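You operate a simulated robot arm through the tools that you are given. There is no shell and no other tool. Be economical: measure what you need, move in short steps, check, and stop when the job is done.

You are at the controls of a simulated two-armed robot. One attempt, no reset.

JOB
On the top of table 3, fold the gold cloth in half, so that it is half as wide.

Only the result counts: the job must be done as asked and must still hold three seconds after the hand-in. Knocking over, shifting, dropping, spilling or breaking anything else fails it. Flat cloth is picked up by pressing the open fingertips on it (5 to 10 N) and closing them slowly along it; thin cloth reads only 2 to 8 mm in the jaws.

ROBOT AND FRAMES
Two 7-joint arms with two-finger parallel grippers on one trunk, on a base that drives. Base frame: it is fixed to the floor where the robot stands at the start and does not move with it; the origin is under the middle of the robot, x ahead of it, y to its left, z up. Lengths are in m, angles in degrees, forces in N, time in s.
The left shoulder is at the start at [0.07, 0.163, 1.07], the right one opposite. Places, roughly: top of table 3 [0.7, -1.8, 0.8]. Payload 3.43 kg a hand.
The TCP of each hand is the grasp point between the finger pads, 0.034 m short of the fingertips. In the tool frame z runs along the fingers and y along their closing line. Largest opening 0.128 m; finger width 0.024, thickness 0.012; the body of the gripper, 0.048 by 0.13 m, starts 0.096 m behind the TCP.
Orientation is told as [roll, pitch, yaw] about the base's x, y, z axes, in that order, counted from this pose: with the fingers straight down and closing along the base's y, the tool's x points along the base's -x, its y along +y and its z along -z.

CONTROLS
- The arms move only by the tool step_arm. It takes "left_increments", "right_increments" or both (then of equal length, played together; a hand with none holds still); each is a list that holds one entry, the list of rows, each a list of 7 numbers: the turn, a rotation vector about the tool's x, y, z in degrees, then the shift along the tool's x, y, z in mm, then the gripper command, from -1 (fully open) to 1 (shut), values between in proportion. In form: [[[rx, ry, rz, x, y, z, claw], ...]]. A call has 1 to 8 rows; each row shifts and turns the commanded pose from where the row before left it, along the tool's axes as they then stand. A row lasts 0.2 s, in which the tool goes at most 0.05 m and 8.6 degrees; a call with a longer step from one row to the next is refused whole, and so is a gripper value outside its range. A pose out of reach is approached as far as the arm can. The call stops where the force on the tool passes 40 N (or 10 N more than at its start, if that is more) or the arm is blocked; 0.2 s more then pass. The fingers move at their own pace (about 0.153 m/s each) and stop on an object; they squeeze with about 41 N. The grip force told is the motor's: it shows also when the fingers shut on nothing. Time passes only in rows, and 0.2 s behind the last, so rows that do not move let the fingers close. The reply holds the time, the measured pose of the TCP, the force on the tool along the base axes, the opening and the grip force, in the units named above and with some noise, and new pictures: "views" is both (left out), scene, wrist or none (wrist: the cameras of the hands that moved).
- Cameras (640 x 400 px; columns grow to the right, rows downward): "scene" is now at [0.128, 0.0205, 1.2765]; the picture's right is [0.24, -0.97, -0.00], its down [-0.72, -0.18, -0.67] and it looks along [0.65, 0.16, -0.74] (base axes); focal length 214 px, centre (320, 200). "left" rides on the left gripper at [0.076, 0.011, -0.16] in its tool frame; the picture's right is [-0.15, 0.99, 0.00], its down [-0.88, -0.13, -0.46] and it looks along [-0.45, -0.07, 0.89] (tool axes); focal length 234 px, centre (320, 200). "right" rides on the right gripper at [0.076, -0.011, -0.16] in its tool frame; the picture's right is [0.15, 0.99, 0.00], its down [-0.88, 0.13, -0.46] and it looks along [-0.45, 0.07, 0.89] (tool axes); focal length 234 px, centre (320, 200). There is no depth. A picture from a camera that has moved, and an enlarged one, comes with that camera's place and axes in the base frame and with its lens.
- raise_lower(by): slides the trunk up (or, below 0, down) by that many m; the arms and the scene camera ride with it, the base frame stays. It gives what a move gives, with no picture.
- steer(legs): drives the robot by 1 to 6 legs, each [ahead, left, turn to the left] in m, m and degrees, along the robot's own axes; the way and the turn of a leg run together, so that a leg with both is an arc; at most 1.5 m and 180 degrees a leg. The arms and the cameras ride along, it lands a little off, and it stops where it bumps. It gives what a move gives, and a new picture of the scene camera.
- turn_head(pan, tilt): turns the head with the scene camera to pan (to the left, within 86 degrees either way) and tilt (down, from -29 to 69), counted from straight ahead of the robot. It gives what a move gives, and a new picture of the scene camera.
- enlarge(camera, box): a new picture of the part [left, top, right, bottom] of that camera's present view, enlarged. No time passes.
- hand_in(): hands the job in; it is judged then, once.

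Go step by step. Nothing tells you exact positions but the pictures and the camera data: compare them with the known pose of the tool, close in by small moves and look again before you grip or let go. The budget is 120 turns and 170 pictures, counting those below and the enlarged ones. Unless the task says otherwise, let go and move clear before handing in, and close with one line.

The tools are called after "Call:" as a command line: name --argument value ..., lists and objects as JSON in quotes. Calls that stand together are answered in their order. step_arm: Moves the arms, as the interface text tells. Its arguments: {"type":"object","properties":{"left_increments":{"type":"array","items":{"type":"array","items":{"type":"array","items":{"type":"number"}}}},"right_increments":{"type":"array","items":{"type":"array","items":{"type":"array","items":{"type":"number"}}}},"views":{"type":"string","enum":["both","scene","wrist","none"]}},"required":[]} The other tools are called the same way: raise_lower (by) slides the trunk up or down; steer (legs) drives the base; turn_head (pan, tilt) turns the head that bears the scene camera; enlarge (camera, box) takes an enlarged picture of a part of a camera's view; hand_in () hands the job in.

At the start:

```text
time_s: 0.0
left_ee_pos: [0.6398, 0.2528, 0.9162]
left_ee_rot: [0.0, 0.0, 0.1]
left_contact_force: [-0.4, 0.4, -0.6]
left_finger_gap: 0.1278
left_gripper_force: 0.0
right_ee_pos: [0.6147, -0.3062, 0.9736]
right_ee_rot: [-0.1, 0.0, 0.0]
right_contact_force: [0.3, 0.2, -0.9]
right_finger_gap: 0.1278
right_gripper_force: 0.1
trunk travel left (down, up): [-0.55, 0.39]
robot x, y, heading: [-0.0001, 0.003, -0.1]
head pan, tilt: [13.8, 47.8]
```

scene: 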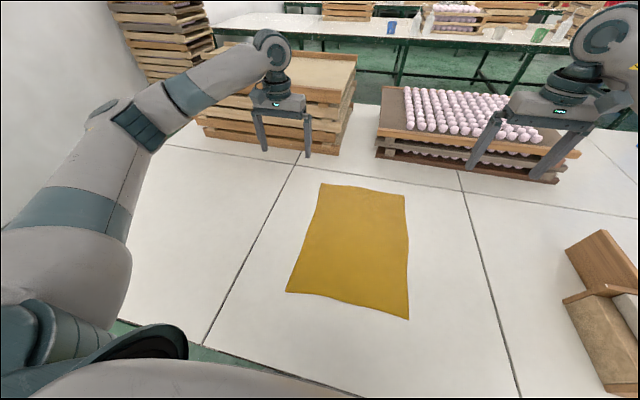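
right: 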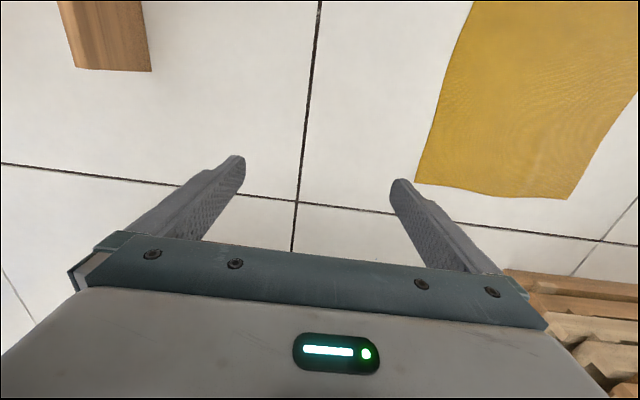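
left: 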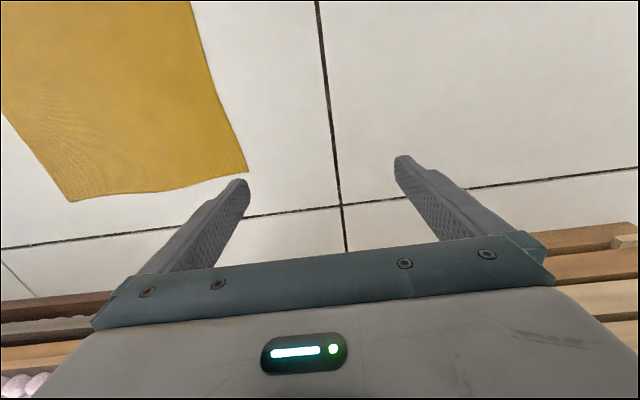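

I see a gold cloth on the near table, but the job names table 3 at about [0.7, -1.8]. I'll look over there first.

Call:
turn_head --pan -65 --tilt 25

```text
time_s: 1.5
left_ee_pos: [0.638, 0.2522, 0.915]
left_ee_rot: [0.1, -0.1, 0.2]
left_contact_force: [0.3, -0.6, -0.2]
left_finger_gap: 0.1279
left_gripper_force: 0.1
right_ee_pos: [0.6148, -0.306, 0.9735]
right_ee_rot: [0.0, 0.0, 0.0]
right_contact_force: [0.2, 0.3, 0.4]
right_finger_gap: 0.1281
right_gripper_force: 0.1
trunk travel left (down, up): [-0.55, 0.39]
robot x, y, heading: [0.0017, 0.0012, -0.2]
head pan, tilt: [-65.0, 25.0]
camera scene: at [0.0903, -0.0819, 1.3109], right [-0.91, -0.42, 0.0], down [-0.18, 0.38, -0.91], along [0.38, -0.82, -0.42], focal length 214 px, centre (320, 200)
```

scene: 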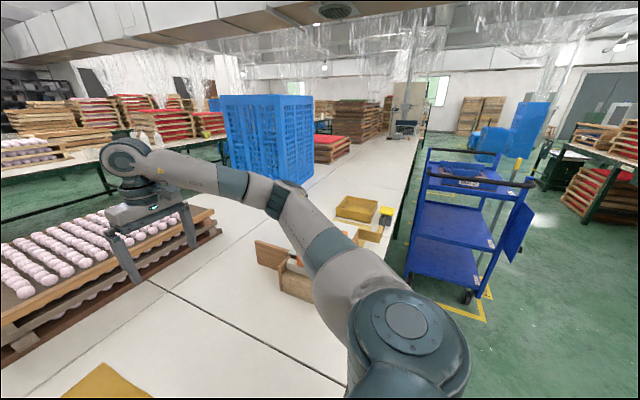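

The table strip runs away to the right; I'll enlarge the zone around the named place.

Call:
enlarge --camera "scene" --box '[240, 120, 440, 260]'

Call:
enlarge --camera "scene" --box '[0, 60, 240, 240]'

```text
2.86 times, centred on (340, 190) of scene
camera zoom: at [0.0903, -0.0819, 1.3109], right [-0.91, -0.42, 0.0], down [-0.18, 0.38, -0.91], along [0.38, -0.82, -0.42], focal length 613 px, centre (263, 229)
```

zoom: 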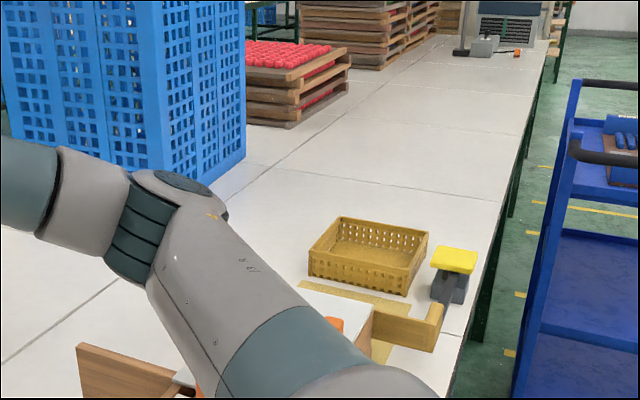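

```text
2.22 times, centred on (120, 150) of scene
camera zoom: at [0.0903, -0.0819, 1.3109], right [-0.91, -0.42, 0.0], down [-0.18, 0.38, -0.91], along [0.38, -0.82, -0.42], focal length 477 px, centre (764, 311)
```

zoom: 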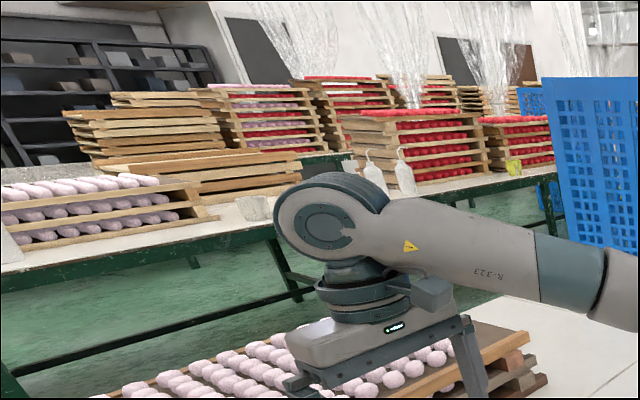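

The long white table continues through [0.7, -1.8], so this is table 3 and the cloth lies on it: about x 0.30–0.71, y −0.15–0.15. I plan to grip its left edge's two corners (left hand near, right hand far) and fold it to the right, so I turn the robot about 30° left and shift right.

Call:
steer --legs '[[0, -0.11, 15], [0.03, -0.11, 15]]'

Call:
turn_head --pan 5 --tilt 52

```text
time_s: 3.7
left_ee_pos: [0.5108, 0.3404, 0.9143]
left_ee_rot: [0.0, -0.1, 30.4]
left_contact_force: [-0.9, 0.1, 0.6]
left_finger_gap: 0.1282
left_gripper_force: 0.1
right_ee_pos: [0.7712, -0.1552, 0.9726]
right_ee_rot: [0.0, 0.1, 30.2]
right_contact_force: [0.3, -0.1, 0.0]
right_finger_gap: 0.1282
right_gripper_force: 0.1
trunk travel left (down, up): [-0.55, 0.39]
robot x, y, heading: [0.0828, -0.2014, 30.2]
head pan, tilt: [-65.0, 25.0]
camera scene: at [0.2059, -0.225, 1.311], right [-0.57, -0.82, 0.0], down [-0.35, 0.24, -0.91], along [0.74, -0.52, -0.42], focal length 214 px, centre (320, 200)
```

scene: 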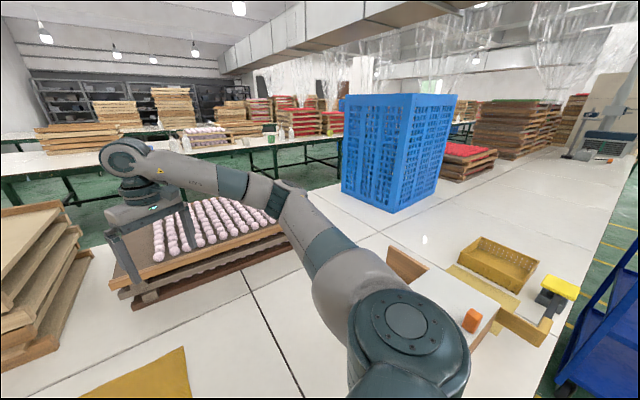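

```text
time_s: 5.1
left_ee_pos: [0.5103, 0.3401, 0.9161]
left_ee_rot: [0.0, 0.0, 30.4]
left_contact_force: [0.3, 0.6, -0.2]
left_finger_gap: 0.128
left_gripper_force: 0.1
right_ee_pos: [0.7708, -0.1545, 0.9721]
right_ee_rot: [0.0, 0.0, 30.2]
right_contact_force: [0.0, 0.3, 0.0]
right_finger_gap: 0.128
right_gripper_force: 0.3
trunk travel left (down, up): [-0.55, 0.39]
robot x, y, heading: [0.0848, -0.2037, 30.2]
head pan, tilt: [5.0, 52.0]
camera scene: at [0.1914, -0.1292, 1.2708], right [0.58, -0.82, 0.0], down [-0.64, -0.45, -0.62], along [0.5, 0.35, -0.79], focal length 214 px, centre (320, 200)
```

scene: 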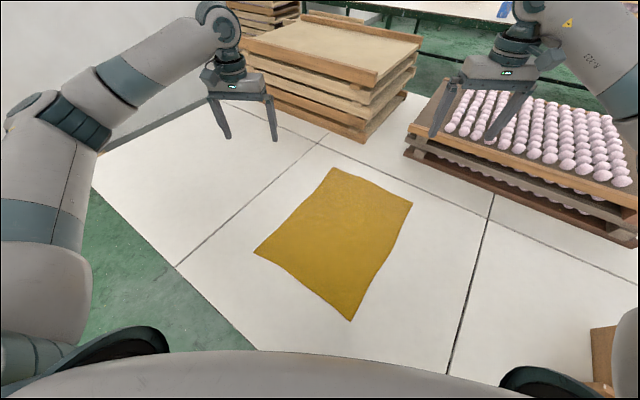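

The cloth's left-edge corners are near (0.695, 0.16) and (0.294, 0.156). The robot is too close to the table for the near corner, so I back off about 8 cm.

Call:
steer --legs '[[-0.079, 0.023, 0]]'

```text
time_s: 6.2
left_ee_pos: [0.4294, 0.3206, 0.9173]
left_ee_rot: [0.0, 0.0, 30.3]
left_contact_force: [-0.6, -0.3, -0.2]
left_finger_gap: 0.1278
left_gripper_force: 0.0
right_ee_pos: [0.6888, -0.1727, 0.9735]
right_ee_rot: [0.1, 0.0, 30.2]
right_contact_force: [0.7, -0.4, 0.8]
right_finger_gap: 0.128
right_gripper_force: 0.0
trunk travel left (down, up): [-0.55, 0.39]
robot x, y, heading: [0.005, -0.216, 30.3]
head pan, tilt: [5.0, 52.0]
camera scene: at [0.1105, -0.1491, 1.2709], right [0.58, -0.82, 0.0], down [-0.64, -0.45, -0.62], along [0.5, 0.36, -0.79], focal length 214 px, centre (320, 200)
```

scene: 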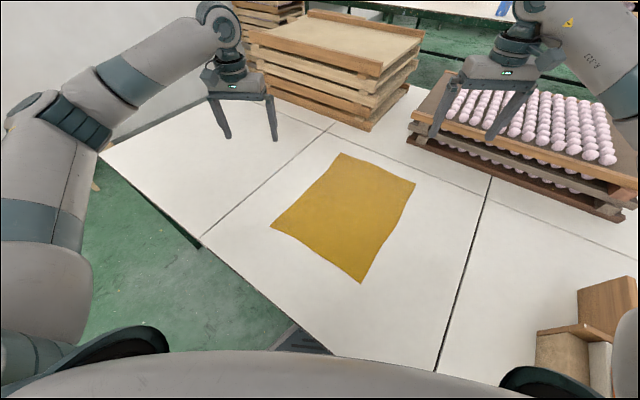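

Cloth is clear and within reach of both hands. I now square the hands to the base axes, half-close the fingers and bring them above the two left corners.

Call:
step_arm --left_increments '[[[0, 0, 7.6, 0, 0, 0, 0.5], [0, 0, 7.6, 0, 0, 0, 0.5], [0, 0, 7.6, 0, 0, 0, 0.5], [0, 0, 7.5, 0, 0, 0, 0.5], [0, 0, 0, 28, -45, 0, 0.5], [0, 0, 0, 28, -45, 0, 0.5], [0, 0, 0, 28, -41, 0, 0.5], [0, 0, 0, 28, -40, 0, 0.5]]]' --right_increments '[[[0, 0, 7.6, 0, 0, 0, 0.5], [0, 0, 7.6, 0, 0, 0, 0.5], [0, 0, 7.6, 0, 0, 0, 0.5], [0, 0, 7.4, 0, 0, 0, 0.5], [0, 0, 0, 4, 45, 0, 0.5], [0, 0, 0, 4, 45, 0, 0.5], [0, 0, 0, 4, 45, 0, 0.5], [0, 0, 0, 2, 45, 0, 0.5]]]' --views "scene"

```text
refused: row 5 steps farther than a row can; nothing moved
```

The step was slightly too long; I shorten those rows.

Call:
step_arm --left_increments '[[[0, 0, 7.6, 0, 0, 0, 0.5], [0, 0, 7.6, 0, 0, 0, 0.5], [0, 0, 7.6, 0, 0, 0, 0.5], [0, 0, 7.5, 0, 0, 0, 0.5], [0, 0, 0, 24, -40, 0, 0.5], [0, 0, 0, 24, -40, 0, 0.5], [0, 0, 0, 24, -40, 0, 0.5], [0, 0, 0, 24, -40, 0, 0.5]]]' --right_increments '[[[0, 0, 7.6, 0, 0, 0, 0.5], [0, 0, 7.6, 0, 0, 0, 0.5], [0, 0, 7.6, 0, 0, 0, 0.5], [0, 0, 7.4, 0, 0, 0, 0.5], [0, 0, 0, 4, 45, 0, 0.5], [0, 0, 0, 4, 45, 0, 0.5], [0, 0, 0, 4, 45, 0, 0.5], [0, 0, 0, 2, 45, 0, 0.5]]]' --views "scene"

```text
time_s: 8.0
left_ee_pos: [0.3352, 0.1603, 0.9145]
left_ee_rot: [-0.1, 0.1, 0.1]
left_contact_force: [0.0, -0.3, 0.7]
left_finger_gap: 0.032
left_gripper_force: 0.1
right_ee_pos: [0.6772, 0.0098, 0.9741]
right_ee_rot: [-0.2, -0.1, 0.0]
right_contact_force: [-1.1, -0.1, -0.3]
right_finger_gap: 0.0319
right_gripper_force: 0.0
trunk travel left (down, up): [-0.55, 0.39]
robot x, y, heading: [0.0071, -0.2202, 30.4]
head pan, tilt: [5.0, 52.0]
camera scene: at [0.1111, -0.1478, 1.2708], right [0.58, -0.82, 0.0], down [-0.64, -0.45, -0.62], along [0.5, 0.35, -0.79], focal length 214 px, centre (320, 200)
```

scene: 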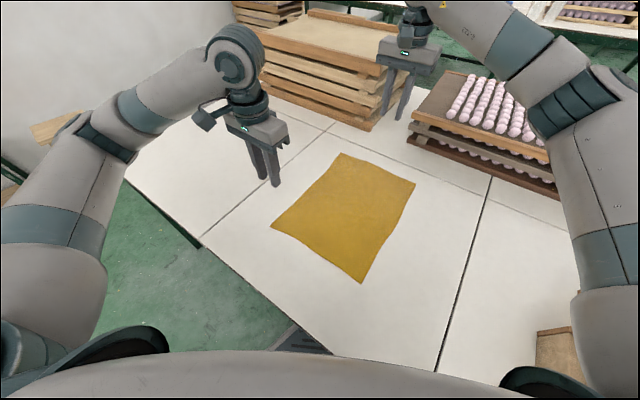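

Both hands are squared. I bring the right hand over the far corner and lower both to about 5 cm above the cloth.

Call:
step_arm --left_increments '[[[0, 0, 0, 20, 0, 0, 0.5], [0, 0, 0, 0, -10, 0, 0.5], [0, 0, 0, 0, -10, 0, 0.5], [0, 0, 0, 0, 0, 38, 0.5], [0, 0, 0, 0, 0, 38, 0.5], [0, 0, 0, 0, 0, 38, 0.5], [0, 0, 0, 0, 0, 0, 0.5]]]' --right_increments '[[[0, 0, 0, 0, 45, 0, 0.5], [0, 0, 0, 0, 45, 0, 0.5], [0, 0, 0, 0, 45, 0, 0.5], [0, 0, 0, 0, 0, 45, 0.5], [0, 0, 0, 0, 0, 45, 0.5], [0, 0, 0, 0, 0, 45, 0.5], [0, 0, 0, 0, 0, 39, 0.5]]]' --views "both"

```text
time_s: 9.6
left_ee_pos: [0.3146, 0.1398, 0.8026]
left_ee_rot: [0.0, 0.0, 0.1]
left_contact_force: [-0.4, -0.4, -0.5]
left_finger_gap: 0.032
left_gripper_force: 0.1
right_ee_pos: [0.6766, 0.1415, 0.7991]
right_ee_rot: [0.0, 0.0, 0.0]
right_contact_force: [-0.1, -1.0, -0.4]
right_finger_gap: 0.032
right_gripper_force: 0.0
trunk travel left (down, up): [-0.55, 0.39]
robot x, y, heading: [0.0047, -0.2174, 29.8]
head pan, tilt: [5.0, 52.0]
camera scene: at [0.1121, -0.1488, 1.2708], right [0.58, -0.82, 0.0], down [-0.64, -0.45, -0.62], along [0.5, 0.35, -0.79], focal length 214 px, centre (320, 200)
camera right: at [0.6016, 0.1295, 0.9595], right [-0.15, 0.99, 0.0], down [0.88, 0.13, 0.46], along [0.45, 0.07, -0.89], focal length 234 px, centre (320, 200)
camera left: at [0.2387, 0.1504, 0.9617], right [0.15, 0.99, 0.0], down [0.88, -0.13, 0.46], along [0.45, -0.07, -0.89], focal length 234 px, centre (320, 200)
```

scene: 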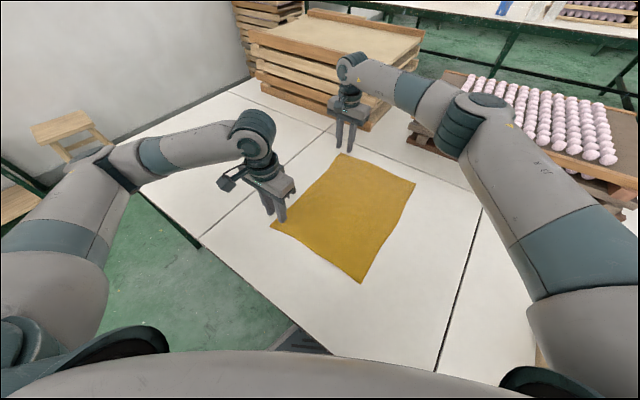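
right: 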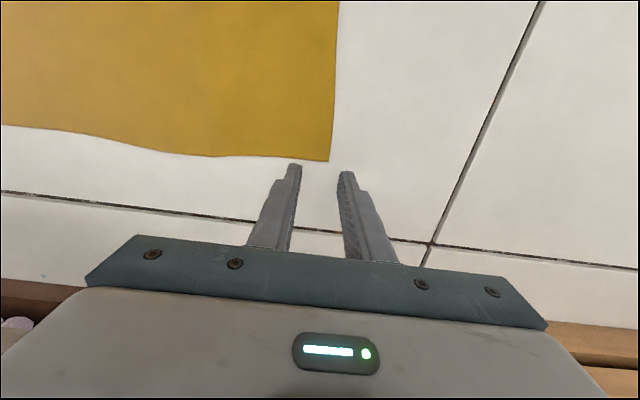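
left: 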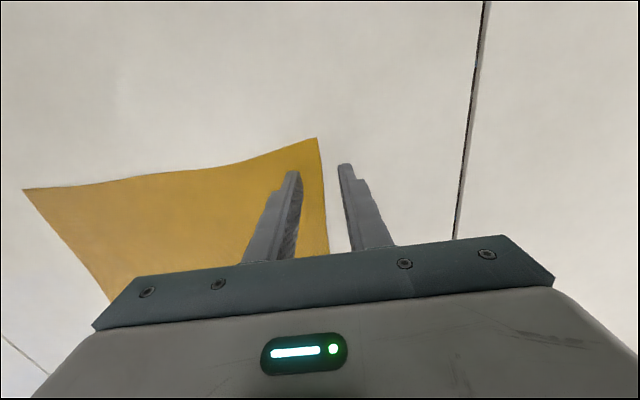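

Wrist views place the near-left corner at about (0.286, 0.140), the far-left at about (0.668, 0.150), and hint the table top is near z 0.74. I shift both hands so both fingertips sit just inside the edge, and lower a little.

Call:
step_arm --left_increments '[[[0, 0, 0, 10, -28, 0, 0.5], [0, 0, 0, 0, 0, 15, 0.5], [0, 0, 0, 0, 0, 0, 0.5]]]' --right_increments '[[[0, 0, 0, 32, -19, 0, 0.5], [0, 0, 0, 0, 0, 15, 0.5], [0, 0, 0, 0, 0, 0, 0.5]]]' --views "wrist"

```text
time_s: 10.3
left_ee_pos: [0.3066, 0.1116, 0.7953]
left_ee_rot: [0.2, -1.1, 0.0]
left_contact_force: [-3.2, -0.7, 31.9]
left_finger_gap: 0.032
left_gripper_force: 0.0
right_ee_pos: [0.6443, 0.1213, 0.7951]
right_ee_rot: [0.6, -0.5, -0.1]
right_contact_force: [1.2, 0.0, 18.3]
right_finger_gap: 0.0323
right_gripper_force: 0.3
trunk travel left (down, up): [-0.55, 0.39]
robot x, y, heading: [0.0052, -0.2203, 30.2]
head pan, tilt: [5.0, 52.0]
stopped in row 3 (left hand): the force on the tool passed its limit (the readings are from after the stop); the commanded pose is now the measured one
camera right: at [0.5676, 0.1081, 0.9543], right [-0.15, 0.99, 0.01], down [0.88, 0.12, 0.47], along [0.46, 0.08, -0.89], focal length 234 px, centre (320, 200)
camera left: at [0.2273, 0.1207, 0.9534], right [0.15, 0.99, 0.01], down [0.87, -0.13, 0.47], along [0.47, -0.06, -0.88], focal length 234 px, centre (320, 200)
```

right: 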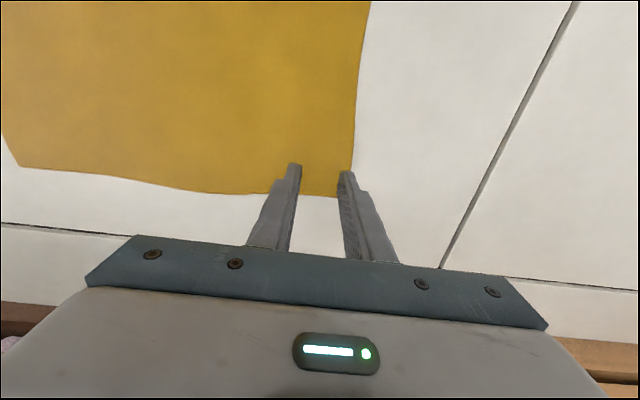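
left: 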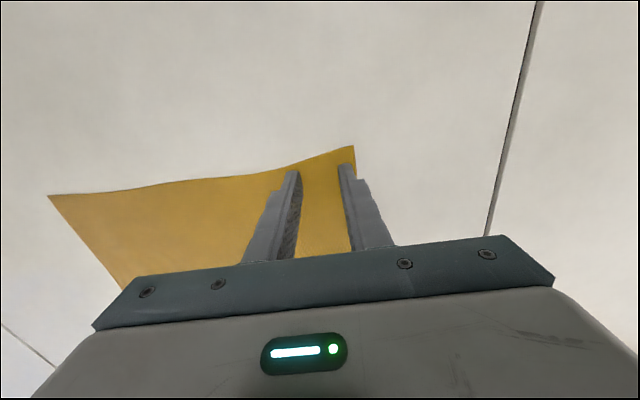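

The tips touched at TCP z ≈ 0.796, so the table is at about z 0.76. I lift slightly, nudge both hands inward a few mm, and touch down again gently.

Call:
step_arm --left_increments '[[[0, 0, 0, 0, 0, -8, 0.5], [0, 0, 0, -8, -3, 0, 0.5], [0, 0, 0, 0, 0, 4, 0.5], [0, 0, 0, 0, 0, 2, 0.5], [0, 0, 0, 0, 0, 0, 0.5]]]' --right_increments '[[[0, 0, 0, 0, 0, -8, 0.5], [0, 0, 0, 4, -5, 0, 0.5], [0, 0, 0, 0, 0, 4, 0.5], [0, 0, 0, 0, 0, 2, 0.5], [0, 0, 0, 0, 0, 0, 0.5]]]' --views "none"

```text
time_s: 11.5
left_ee_pos: [0.315, 0.1089, 0.7948]
left_ee_rot: [0.1, -0.9, 0.1]
left_contact_force: [2.4, 1.1, 12.3]
left_finger_gap: 0.0321
left_gripper_force: 0.0
right_ee_pos: [0.6428, 0.1158, 0.797]
right_ee_rot: [0.5, -0.5, -0.1]
right_contact_force: [4.3, 2.8, 22.7]
right_finger_gap: 0.0314
right_gripper_force: 0.1
trunk travel left (down, up): [-0.55, 0.39]
robot x, y, heading: [0.0061, -0.2208, 30.0]
head pan, tilt: [5.0, 52.0]
```

Contact is a little firm; I ease both to roughly 8 N, then close slowly.

Call:
step_arm --left_increments '[[[0, 0, 0, 0, 0, -1, 0.5], [0, 0, 0, 0, 0, 0, 0.5]]]' --right_increments '[[[0, 0, 0, 0, 0, -3.5, 0.5], [0, 0, 0, 0, 0, 0, 0.5]]]' --views "none"

```text
time_s: 12.1
left_ee_pos: [0.3146, 0.1092, 0.7954]
left_ee_rot: [0.1, -0.8, 0.1]
left_contact_force: [2.5, 0.9, 19.5]
left_finger_gap: 0.0319
left_gripper_force: 0.2
right_ee_pos: [0.6415, 0.1161, 0.7951]
right_ee_rot: [0.3, -0.3, -0.1]
right_contact_force: [0.9, 1.4, 8.2]
right_finger_gap: 0.0315
right_gripper_force: 0.0
trunk travel left (down, up): [-0.55, 0.39]
robot x, y, heading: [0.0076, -0.2202, 30.3]
head pan, tilt: [5.0, 52.0]
```

Right is at 8 N; I ease the left by 2.5 mm and close both slowly.

Call:
step_arm --left_increments '[[[0, 0, 0, 0, 0, -2.5, 0.5], [0, 0, 0, 0, 0, 0, 0.58], [0, 0, 0, 0, 0, 0, 0.66], [0, 0, 0, 0, 0, 0, 0.74], [0, 0, 0, 0, 0, 0, 0.82], [0, 0, 0, 0, 0, 0, 0.9], [0, 0, 0, 0, 0, 0, 1], [0, 0, 0, 0, 0, 0, 1]]]' --right_increments '[[[0, 0, 0, 0, 0, 0, 0.5], [0, 0, 0, 0, 0, 0, 0.58], [0, 0, 0, 0, 0, 0, 0.66], [0, 0, 0, 0, 0, 0, 0.74], [0, 0, 0, 0, 0, 0, 0.82], [0, 0, 0, 0, 0, 0, 0.9], [0, 0, 0, 0, 0, 0, 1], [0, 0, 0, 0, 0, 0, 1]]]' --views "wrist"

```text
time_s: 13.9
left_ee_pos: [0.3152, 0.1089, 0.7975]
left_ee_rot: [-0.1, -0.7, 0.2]
left_contact_force: [0.0, -0.2, 0.7]
left_finger_gap: 0.0021
left_gripper_force: 37.4
right_ee_pos: [0.643, 0.1164, 0.7966]
right_ee_rot: [0.3, -0.4, 0.0]
right_contact_force: [-0.8, -0.6, 3.6]
right_finger_gap: 0.0019
right_gripper_force: 36.9
trunk travel left (down, up): [-0.55, 0.39]
robot x, y, heading: [0.0064, -0.2214, 30.0]
head pan, tilt: [5.0, 52.0]
camera right: at [0.5664, 0.104, 0.9548], right [-0.14, 0.99, 0.0], down [0.88, 0.13, 0.46], along [0.46, 0.07, -0.89], focal length 234 px, centre (320, 200)
camera left: at [0.2376, 0.1193, 0.955], right [0.15, 0.99, 0.0], down [0.88, -0.13, 0.47], along [0.46, -0.07, -0.88], focal length 234 px, centre (320, 200)
```

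right: 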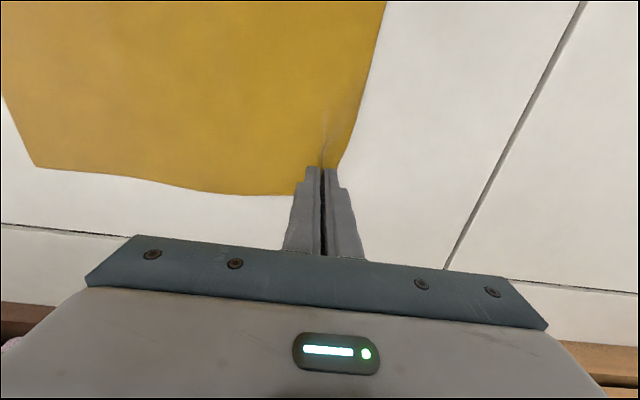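
left: 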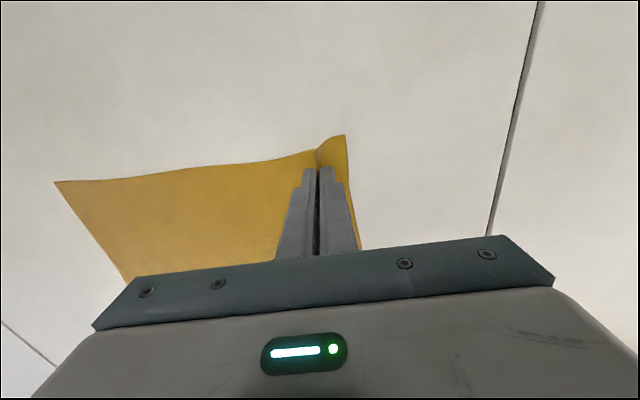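

Both hands show a pinched ridge (about 2 mm in the jaws). I lift both 4 cm to check that the edge is held.

Call:
step_arm --left_increments '[[[0, 0, 0, 0, 0, -10, 1], [0, 0, 0, 0, 0, -15, 1], [0, 0, 0, 0, 0, -15, 1], [0, 0, 0, 0, 0, 0, 1]]]' --right_increments '[[[0, 0, 0, 0, 0, -10, 1], [0, 0, 0, 0, 0, -15, 1], [0, 0, 0, 0, 0, -15, 1], [0, 0, 0, 0, 0, 0, 1]]]' --views "both"

```text
time_s: 14.9
left_ee_pos: [0.3152, 0.1102, 0.8371]
left_ee_rot: [0.0, -0.5, 0.1]
left_contact_force: [0.3, -0.2, -0.1]
left_finger_gap: 0.0019
left_gripper_force: 37.1
right_ee_pos: [0.6433, 0.1165, 0.8354]
right_ee_rot: [0.2, -0.2, -0.1]
right_contact_force: [0.3, 0.2, -0.1]
right_finger_gap: 0.0017
right_gripper_force: 36.6
trunk travel left (down, up): [-0.55, 0.39]
robot x, y, heading: [0.0047, -0.2207, 30.5]
head pan, tilt: [5.0, 52.0]
camera scene: at [0.1118, -0.1486, 1.2707], right [0.58, -0.82, 0.0], down [-0.64, -0.45, -0.62], along [0.5, 0.35, -0.79], focal length 214 px, centre (320, 200)
camera right: at [0.5671, 0.1039, 0.9939], right [-0.14, 0.99, 0.0], down [0.88, 0.13, 0.46], along [0.45, 0.07, -0.89], focal length 234 px, centre (320, 200)
camera left: at [0.2379, 0.1204, 0.9959], right [0.15, 0.99, 0.0], down [0.88, -0.13, 0.47], along [0.46, -0.07, -0.89], focal length 234 px, centre (320, 200)
```

scene: 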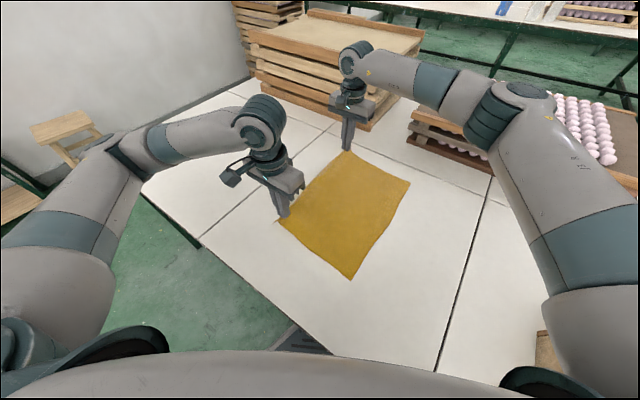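
right: 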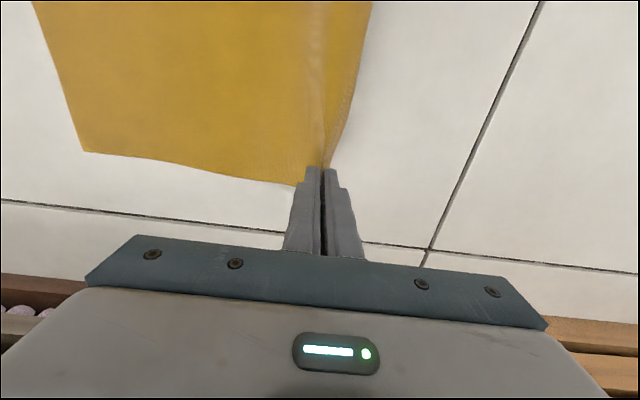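
left: 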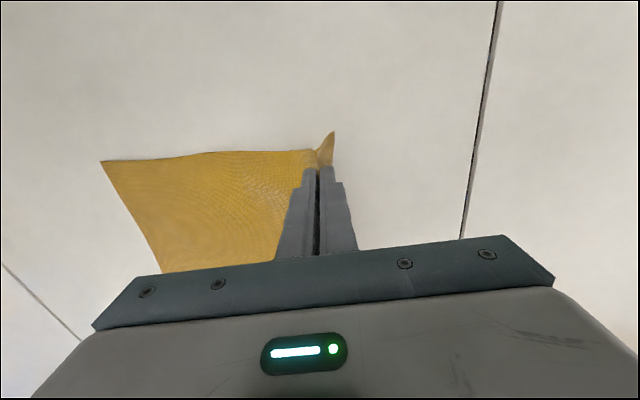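

Both corners are held: the cloth spans y ≈ −0.133 to 0.143, so the mid line is near y 0.005. I swing the edge up and inward with the arms, then drive the robot sideways to carry it over.

Call:
step_arm --left_increments '[[[0, 0, 0, 0, -12, -10, 1], [0, 0, 0, 0, -13, -10, 1], [0, 0, 0, 0, -12, -10, 1], [0, 0, 0, 0, -13, -10, 1], [0, 0, 0, 0, 0, 0, 1]]]' --right_increments '[[[0, 0, 0, 0, -13, -10, 1], [0, 0, 0, 0, -14, -10, 1], [0, 0, 0, 0, -13, -10, 1], [0, 0, 0, 0, -14, -10, 1], [0, 0, 0, 0, 0, 0, 1]]]' --views "none"

Call:
steer --legs '[[-0.065, -0.113, 0]]'

```text
time_s: 16.1
left_ee_pos: [0.3146, 0.0592, 0.8762]
left_ee_rot: [0.0, -0.7, 0.1]
left_contact_force: [0.1, -0.2, -0.3]
left_finger_gap: 0.0019
left_gripper_force: 37.1
right_ee_pos: [0.6426, 0.0635, 0.8739]
right_ee_rot: [0.2, -0.3, 0.0]
right_contact_force: [0.2, 1.0, 0.8]
right_finger_gap: 0.0019
right_gripper_force: 36.6
trunk travel left (down, up): [-0.55, 0.39]
robot x, y, heading: [0.0082, -0.2185, 30.2]
head pan, tilt: [5.0, 52.0]
```

```text
time_s: 17.4
left_ee_pos: [0.3182, -0.0732, 0.8758]
left_ee_rot: [0.0, -0.7, 0.0]
left_contact_force: [-0.4, -0.4, 0.0]
left_finger_gap: 0.002
left_gripper_force: 36.6
right_ee_pos: [0.6447, -0.0699, 0.8741]
right_ee_rot: [0.3, -0.2, -0.1]
right_contact_force: [0.7, -0.4, -0.6]
right_finger_gap: 0.0019
right_gripper_force: 36.0
trunk travel left (down, up): [-0.55, 0.39]
robot x, y, heading: [0.01, -0.3497, 30.4]
head pan, tilt: [5.0, 52.0]
camera scene: at [0.1143, -0.2813, 1.2708], right [0.58, -0.82, 0.0], down [-0.64, -0.45, -0.62], along [0.5, 0.35, -0.79], focal length 214 px, centre (320, 200)
```

scene: 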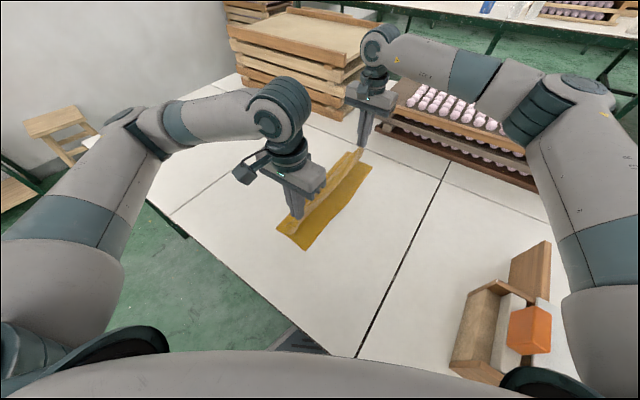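

The fold is forming well. I carry the edge the last 3.5 cm and lower it partway, then look.

Call:
step_arm --left_increments '[[[0, 0, 0, 0, -12, 10, 1], [0, 0, 0, 0, -12, 15, 1], [0, 0, 0, 0, -10, 15, 1], [0, 0, 0, 0, 0, 8, 1], [0, 0, 0, 0, 0, 0, 1]]]' --right_increments '[[[0, 0, 0, 0, -12, 10, 1], [0, 0, 0, 0, -12, 15, 1], [0, 0, 0, 0, -12, 15, 1], [0, 0, 0, 0, 0, 8, 1], [0, 0, 0, 0, 0, 0, 1]]]' --views "both"

```text
time_s: 18.6
left_ee_pos: [0.3179, -0.1073, 0.8291]
left_ee_rot: [0.0, -0.7, 0.0]
left_contact_force: [0.1, 0.2, -0.4]
left_finger_gap: 0.002
left_gripper_force: 36.5
right_ee_pos: [0.6449, -0.1049, 0.8248]
right_ee_rot: [0.3, -0.3, -0.1]
right_contact_force: [0.2, -0.7, -0.3]
right_finger_gap: 0.0022
right_gripper_force: 36.8
trunk travel left (down, up): [-0.55, 0.39]
robot x, y, heading: [0.0075, -0.3512, 30.2]
head pan, tilt: [5.0, 52.0]
camera scene: at [0.1144, -0.2807, 1.2708], right [0.58, -0.82, 0.0], down [-0.64, -0.45, -0.62], along [0.5, 0.35, -0.79], focal length 214 px, centre (320, 200)
camera right: at [0.5691, -0.1168, 0.9842], right [-0.14, 0.99, 0.0], down [0.88, 0.13, 0.46], along [0.46, 0.07, -0.89], focal length 234 px, centre (320, 200)
camera left: at [0.2411, -0.0967, 0.9875], right [0.15, 0.99, 0.0], down [0.88, -0.13, 0.47], along [0.46, -0.07, -0.89], focal length 234 px, centre (320, 200)
```

scene: 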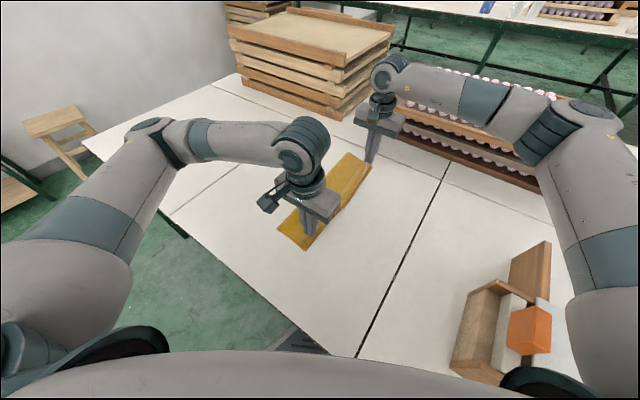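
right: 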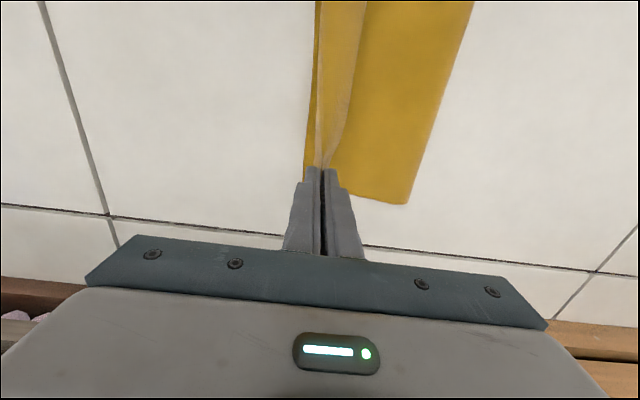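
left: 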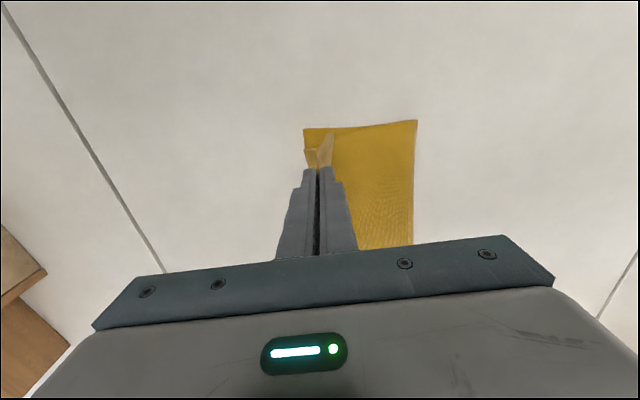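

The lower layer's right edge is now at y ≈ −0.116 (it slid 2 cm while gripping), so the pinch should land near y −0.088 to put the crease at mid-cloth. I move back +y about 2 cm while lowering to the table.

Call:
step_arm --left_increments '[[[0, 0, 0, 0, 7, 8, 1], [0, 0, 0, 0, 7, 8, 1], [0, 0, 0, 0, 5, 8, 1], [0, 0, 0, 0, 0, 4, 1], [0, 0, 0, 0, 0, 0, 1]]]' --right_increments '[[[0, 0, 0, 0, 7, 7, 1], [0, 0, 0, 0, 6, 7, 1], [0, 0, 0, 0, 4, 7, 1], [0, 0, 0, 0, 0, 4, 1], [0, 0, 0, 0, 0, 0, 1]]]' --views "both"

```text
time_s: 19.8
left_ee_pos: [0.3179, -0.0881, 0.8018]
left_ee_rot: [0.0, -0.7, 0.0]
left_contact_force: [0.4, 0.0, 5.7]
left_finger_gap: 0.0017
left_gripper_force: 36.5
right_ee_pos: [0.6441, -0.0865, 0.8006]
right_ee_rot: [0.4, -0.2, -0.2]
right_contact_force: [0.7, 0.5, 0.0]
right_finger_gap: 0.0021
right_gripper_force: 36.3
trunk travel left (down, up): [-0.55, 0.39]
robot x, y, heading: [0.01, -0.3519, 30.4]
head pan, tilt: [5.0, 52.0]
camera scene: at [0.1141, -0.2806, 1.2709], right [0.58, -0.82, 0.0], down [-0.64, -0.45, -0.62], along [0.5, 0.35, -0.79], focal length 214 px, centre (320, 200)
camera right: at [0.5692, -0.0993, 0.9595], right [-0.14, 0.99, 0.0], down [0.88, 0.13, 0.46], along [0.46, 0.07, -0.89], focal length 234 px, centre (320, 200)
camera left: at [0.24, -0.0776, 0.9597], right [0.15, 0.99, 0.0], down [0.88, -0.13, 0.47], along [0.46, -0.07, -0.88], focal length 234 px, centre (320, 200)
```

scene: 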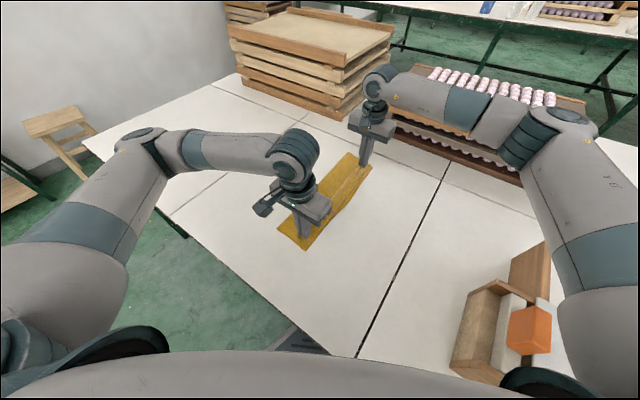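
right: 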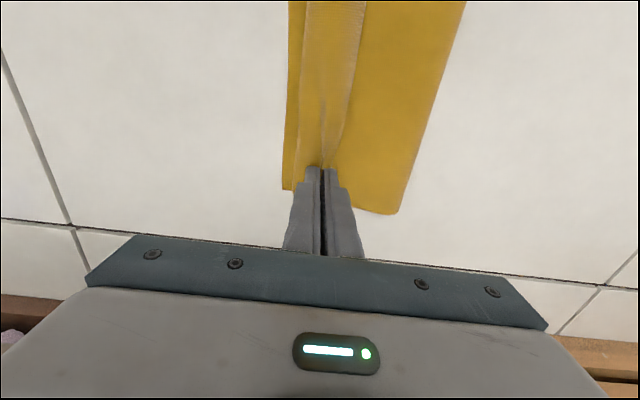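
left: 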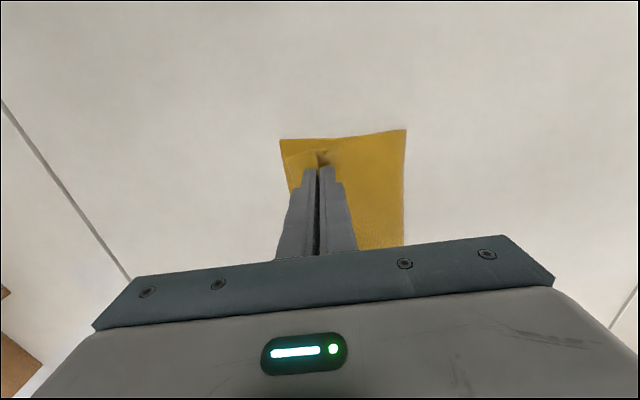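

The edge is down on the lower layer, with a small ridge in the jaws. I open slightly, lift clear vertically and look.

Call:
step_arm --left_increments '[[[0, 0, 0, 0, 0, 0, 0.8], [0, 0, 0, 0, 0, 0, 0.75], [0, 0, 0, 0, 0, -10, 0.75], [0, 0, 0, 0, 0, -20, 0.75], [0, 0, 0, 0, 0, -40, 0.75], [0, 0, 0, 0, 0, -45, 0.75], [0, 0, 0, 0, 0, 0, 0.75]]]' --right_increments '[[[0, 0, 0, 0, 0, 0, 0.8], [0, 0, 0, 0, 0, 0, 0.75], [0, 0, 0, 0, 0, -10, 0.75], [0, 0, 0, 0, 0, -20, 0.75], [0, 0, 0, 0, 0, -40, 0.75], [0, 0, 0, 0, 0, -45, 0.75], [0, 0, 0, 0, 0, 0, 0.75]]]' --views "both"

```text
time_s: 21.4
left_ee_pos: [0.3178, -0.0888, 0.9169]
left_ee_rot: [0.1, -0.6, 0.0]
left_contact_force: [0.3, -0.6, -0.6]
left_finger_gap: 0.016
left_gripper_force: 0.1
right_ee_pos: [0.6458, -0.0894, 0.9152]
right_ee_rot: [0.1, -0.3, -0.1]
right_contact_force: [-0.5, -0.1, 0.6]
right_finger_gap: 0.0159
right_gripper_force: 0.1
trunk travel left (down, up): [-0.55, 0.39]
robot x, y, heading: [0.0069, -0.3517, 30.3]
head pan, tilt: [5.0, 52.0]
camera scene: at [0.1152, -0.2798, 1.2706], right [0.58, -0.82, 0.0], down [-0.64, -0.45, -0.61], along [0.5, 0.35, -0.79], focal length 214 px, centre (320, 200)
camera right: at [0.5707, -0.1012, 1.0748], right [-0.14, 0.99, 0.0], down [0.88, 0.13, 0.46], along [0.45, 0.07, -0.89], focal length 234 px, centre (320, 200)
camera left: at [0.2405, -0.0779, 1.0752], right [0.15, 0.99, 0.0], down [0.88, -0.13, 0.46], along [0.46, -0.07, -0.89], focal length 234 px, centre (320, 200)
```

scene: 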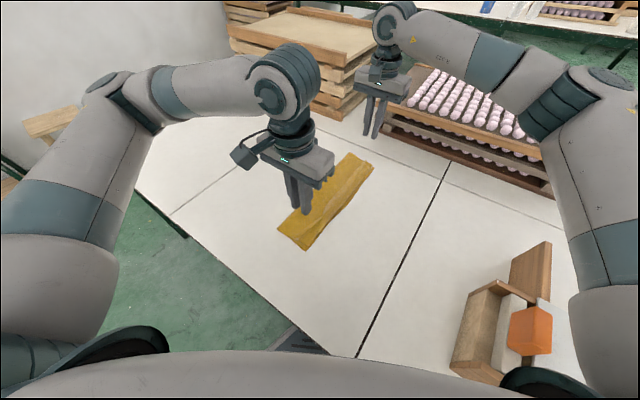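
right: 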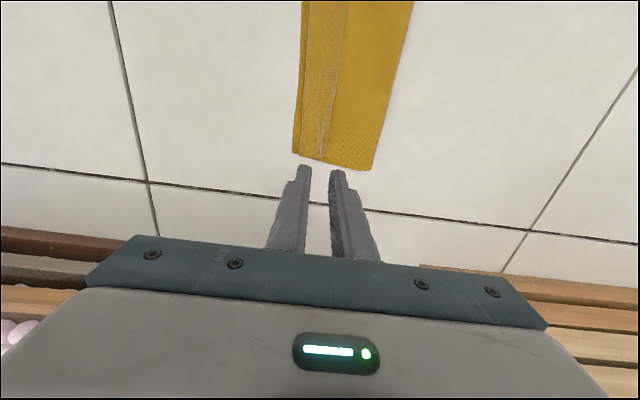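
left: 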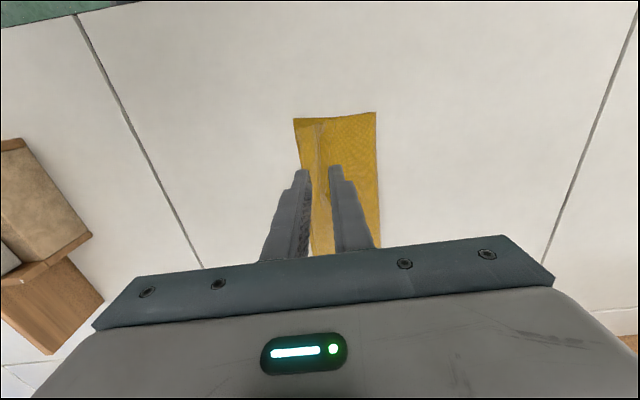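

The cloth is folded; a hem strip seems to be lying back on top along the right side. I enlarge to judge.

Call:
enlarge --camera "right" --box '[260, 0, 440, 180]'

Call:
enlarge --camera "scene" --box '[260, 140, 400, 260]'

Call:
enlarge --camera "left" --box '[260, 100, 420, 250]'

```text
2.22 times, centred on (350, 90) of right
camera zoom: at [0.5707, -0.1012, 1.0748], right [-0.14, 0.99, 0.0], down [0.88, 0.13, 0.46], along [0.45, 0.07, -0.89], focal length 520 px, centre (253, 444)
```

zoom: 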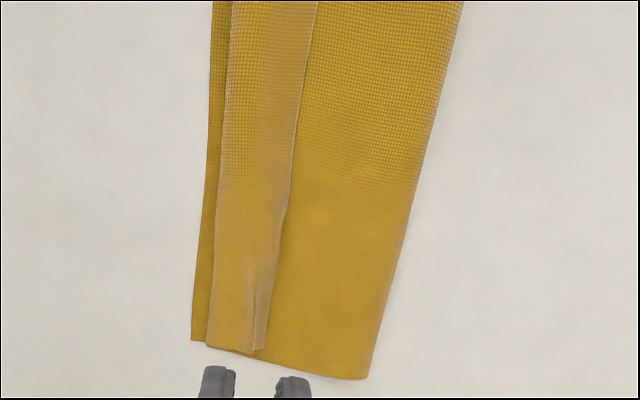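

```text
3.33 times, centred on (330, 200) of scene
camera zoom: at [0.1152, -0.2798, 1.2706], right [0.58, -0.82, 0.0], down [-0.64, -0.45, -0.61], along [0.5, 0.35, -0.79], focal length 715 px, centre (287, 200)
```

zoom: 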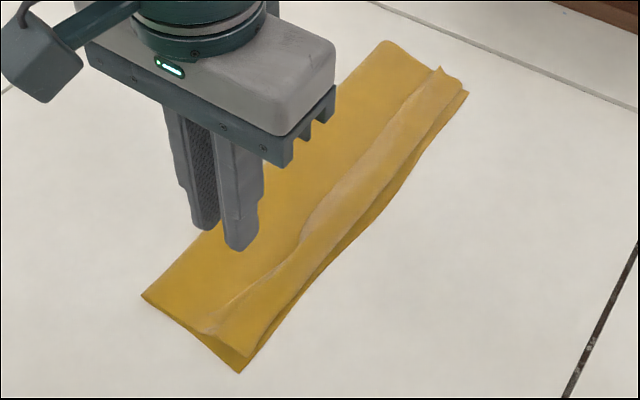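

```text
2.67 times, centred on (340, 175) of left
camera zoom: at [0.2405, -0.0779, 1.0752], right [0.15, 0.99, 0.0], down [0.88, -0.13, 0.46], along [0.46, -0.07, -0.89], focal length 624 px, centre (267, 267)
```

zoom: 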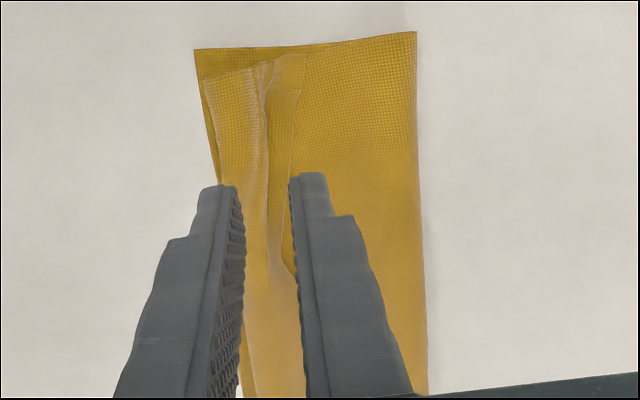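

The fold sits at y ≈ −0.12…−0.01, but a ~3.5 cm hem of the top layer is folded back over itself. I'll close the fingers, set them down just left of the hem's free edge and sweep it outward (to −y).

Call:
step_arm --left_increments '[[[0, 0, 0, 0, 22, 0, 1], [0, 0, 0, 0, 25, 0, 1], [0, 0, 0, 0, 0, 40, 1], [0, 0, 0, 0, 0, 40, 1], [0, 0, 0, 0, 0, 25, 1], [0, 0, 0, 0, 0, 8, 1], [0, 0, 0, 0, 0, 0, 1]]]' --right_increments '[[[0, 0, 0, 0, 22, 0, 1], [0, 0, 0, 0, 23, 0, 1], [0, 0, 0, 0, 0, 40, 1], [0, 0, 0, 0, 0, 40, 1], [0, 0, 0, 0, 0, 25, 1], [0, 0, 0, 0, 0, 8, 1], [0, 0, 0, 0, 0, 0, 1]]]' --views "wrist"

```text
time_s: 23.0
left_ee_pos: [0.3178, -0.0428, 0.803]
left_ee_rot: [0.0, -0.7, -0.1]
left_contact_force: [0.2, -0.6, -0.3]
left_finger_gap: 0.0
left_gripper_force: 33.0
right_ee_pos: [0.6443, -0.0428, 0.8042]
right_ee_rot: [0.3, -0.2, -0.1]
right_contact_force: [-0.8, 0.3, -0.1]
right_finger_gap: 0.0002
right_gripper_force: 33.0
trunk travel left (down, up): [-0.55, 0.39]
robot x, y, heading: [0.0078, -0.3479, 30.3]
head pan, tilt: [5.0, 52.0]
camera right: at [0.5684, -0.0551, 0.963], right [-0.14, 0.99, 0.0], down [0.88, 0.13, 0.46], along [0.46, 0.07, -0.89], focal length 234 px, centre (320, 200)
camera left: at [0.2403, -0.0317, 0.9613], right [0.15, 0.99, 0.0], down [0.88, -0.13, 0.47], along [0.46, -0.07, -0.89], focal length 234 px, centre (320, 200)
```

right: 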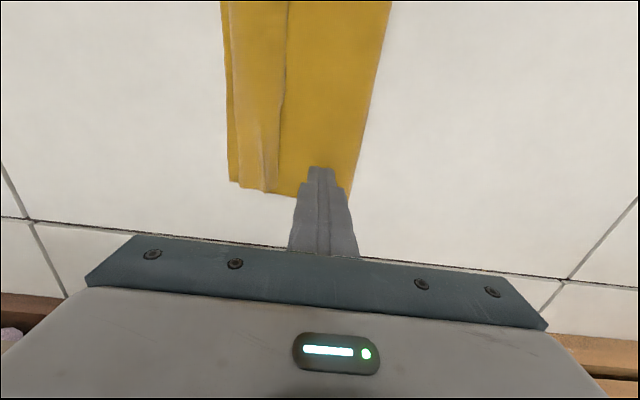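
left: 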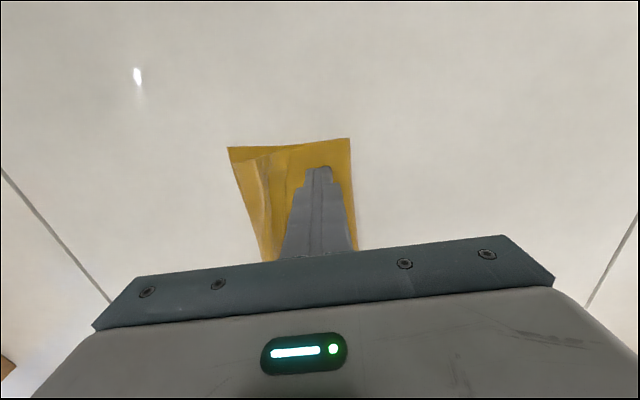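

Fingers are just left of the hem and barely above the cloth. I lower a couple of mm and sweep −y slowly.

Call:
step_arm --left_increments '[[[0, 0, 0, 0, 0, 2, 1], [0, 0, 0, 0, -12, 0, 1], [0, 0, 0, 0, -12, 0, 1], [0, 0, 0, 0, -12, 0, 1], [0, 0, 0, 0, -12, 0, 1], [0, 0, 0, 0, 0, 0, 1]]]' --right_increments '[[[0, 0, 0, 0, 0, 3, 1], [0, 0, 0, 0, -12, 0, 1], [0, 0, 0, 0, -12, 0, 1], [0, 0, 0, 0, -12, 0, 1], [0, 0, 0, 0, -12, 0, 1], [0, 0, 0, 0, 0, 0, 1]]]' --views "wrist"

```text
time_s: 24.4
left_ee_pos: [0.3185, -0.089, 0.8005]
left_ee_rot: [0.1, -0.6, 0.1]
left_contact_force: [0.3, -1.1, 0.7]
left_finger_gap: 0.0
left_gripper_force: 33.2
right_ee_pos: [0.6457, -0.09, 0.8005]
right_ee_rot: [0.3, -0.4, -0.1]
right_contact_force: [0.3, 0.2, -0.3]
right_finger_gap: 0.0003
right_gripper_force: 33.1
trunk travel left (down, up): [-0.55, 0.39]
robot x, y, heading: [0.0104, -0.3479, 30.1]
head pan, tilt: [5.0, 52.0]
camera right: at [0.5691, -0.102, 0.9595], right [-0.14, 0.99, 0.0], down [0.88, 0.13, 0.46], along [0.45, 0.07, -0.89], focal length 234 px, centre (320, 200)
camera left: at [0.2413, -0.078, 0.9592], right [0.15, 0.99, 0.0], down [0.88, -0.13, 0.47], along [0.46, -0.07, -0.88], focal length 234 px, centre (320, 200)
```

right: 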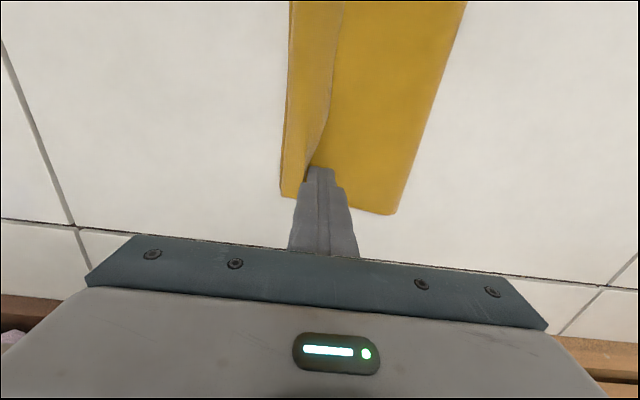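
left: 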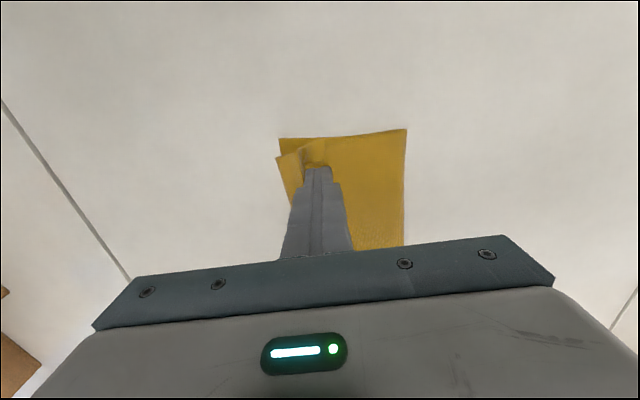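

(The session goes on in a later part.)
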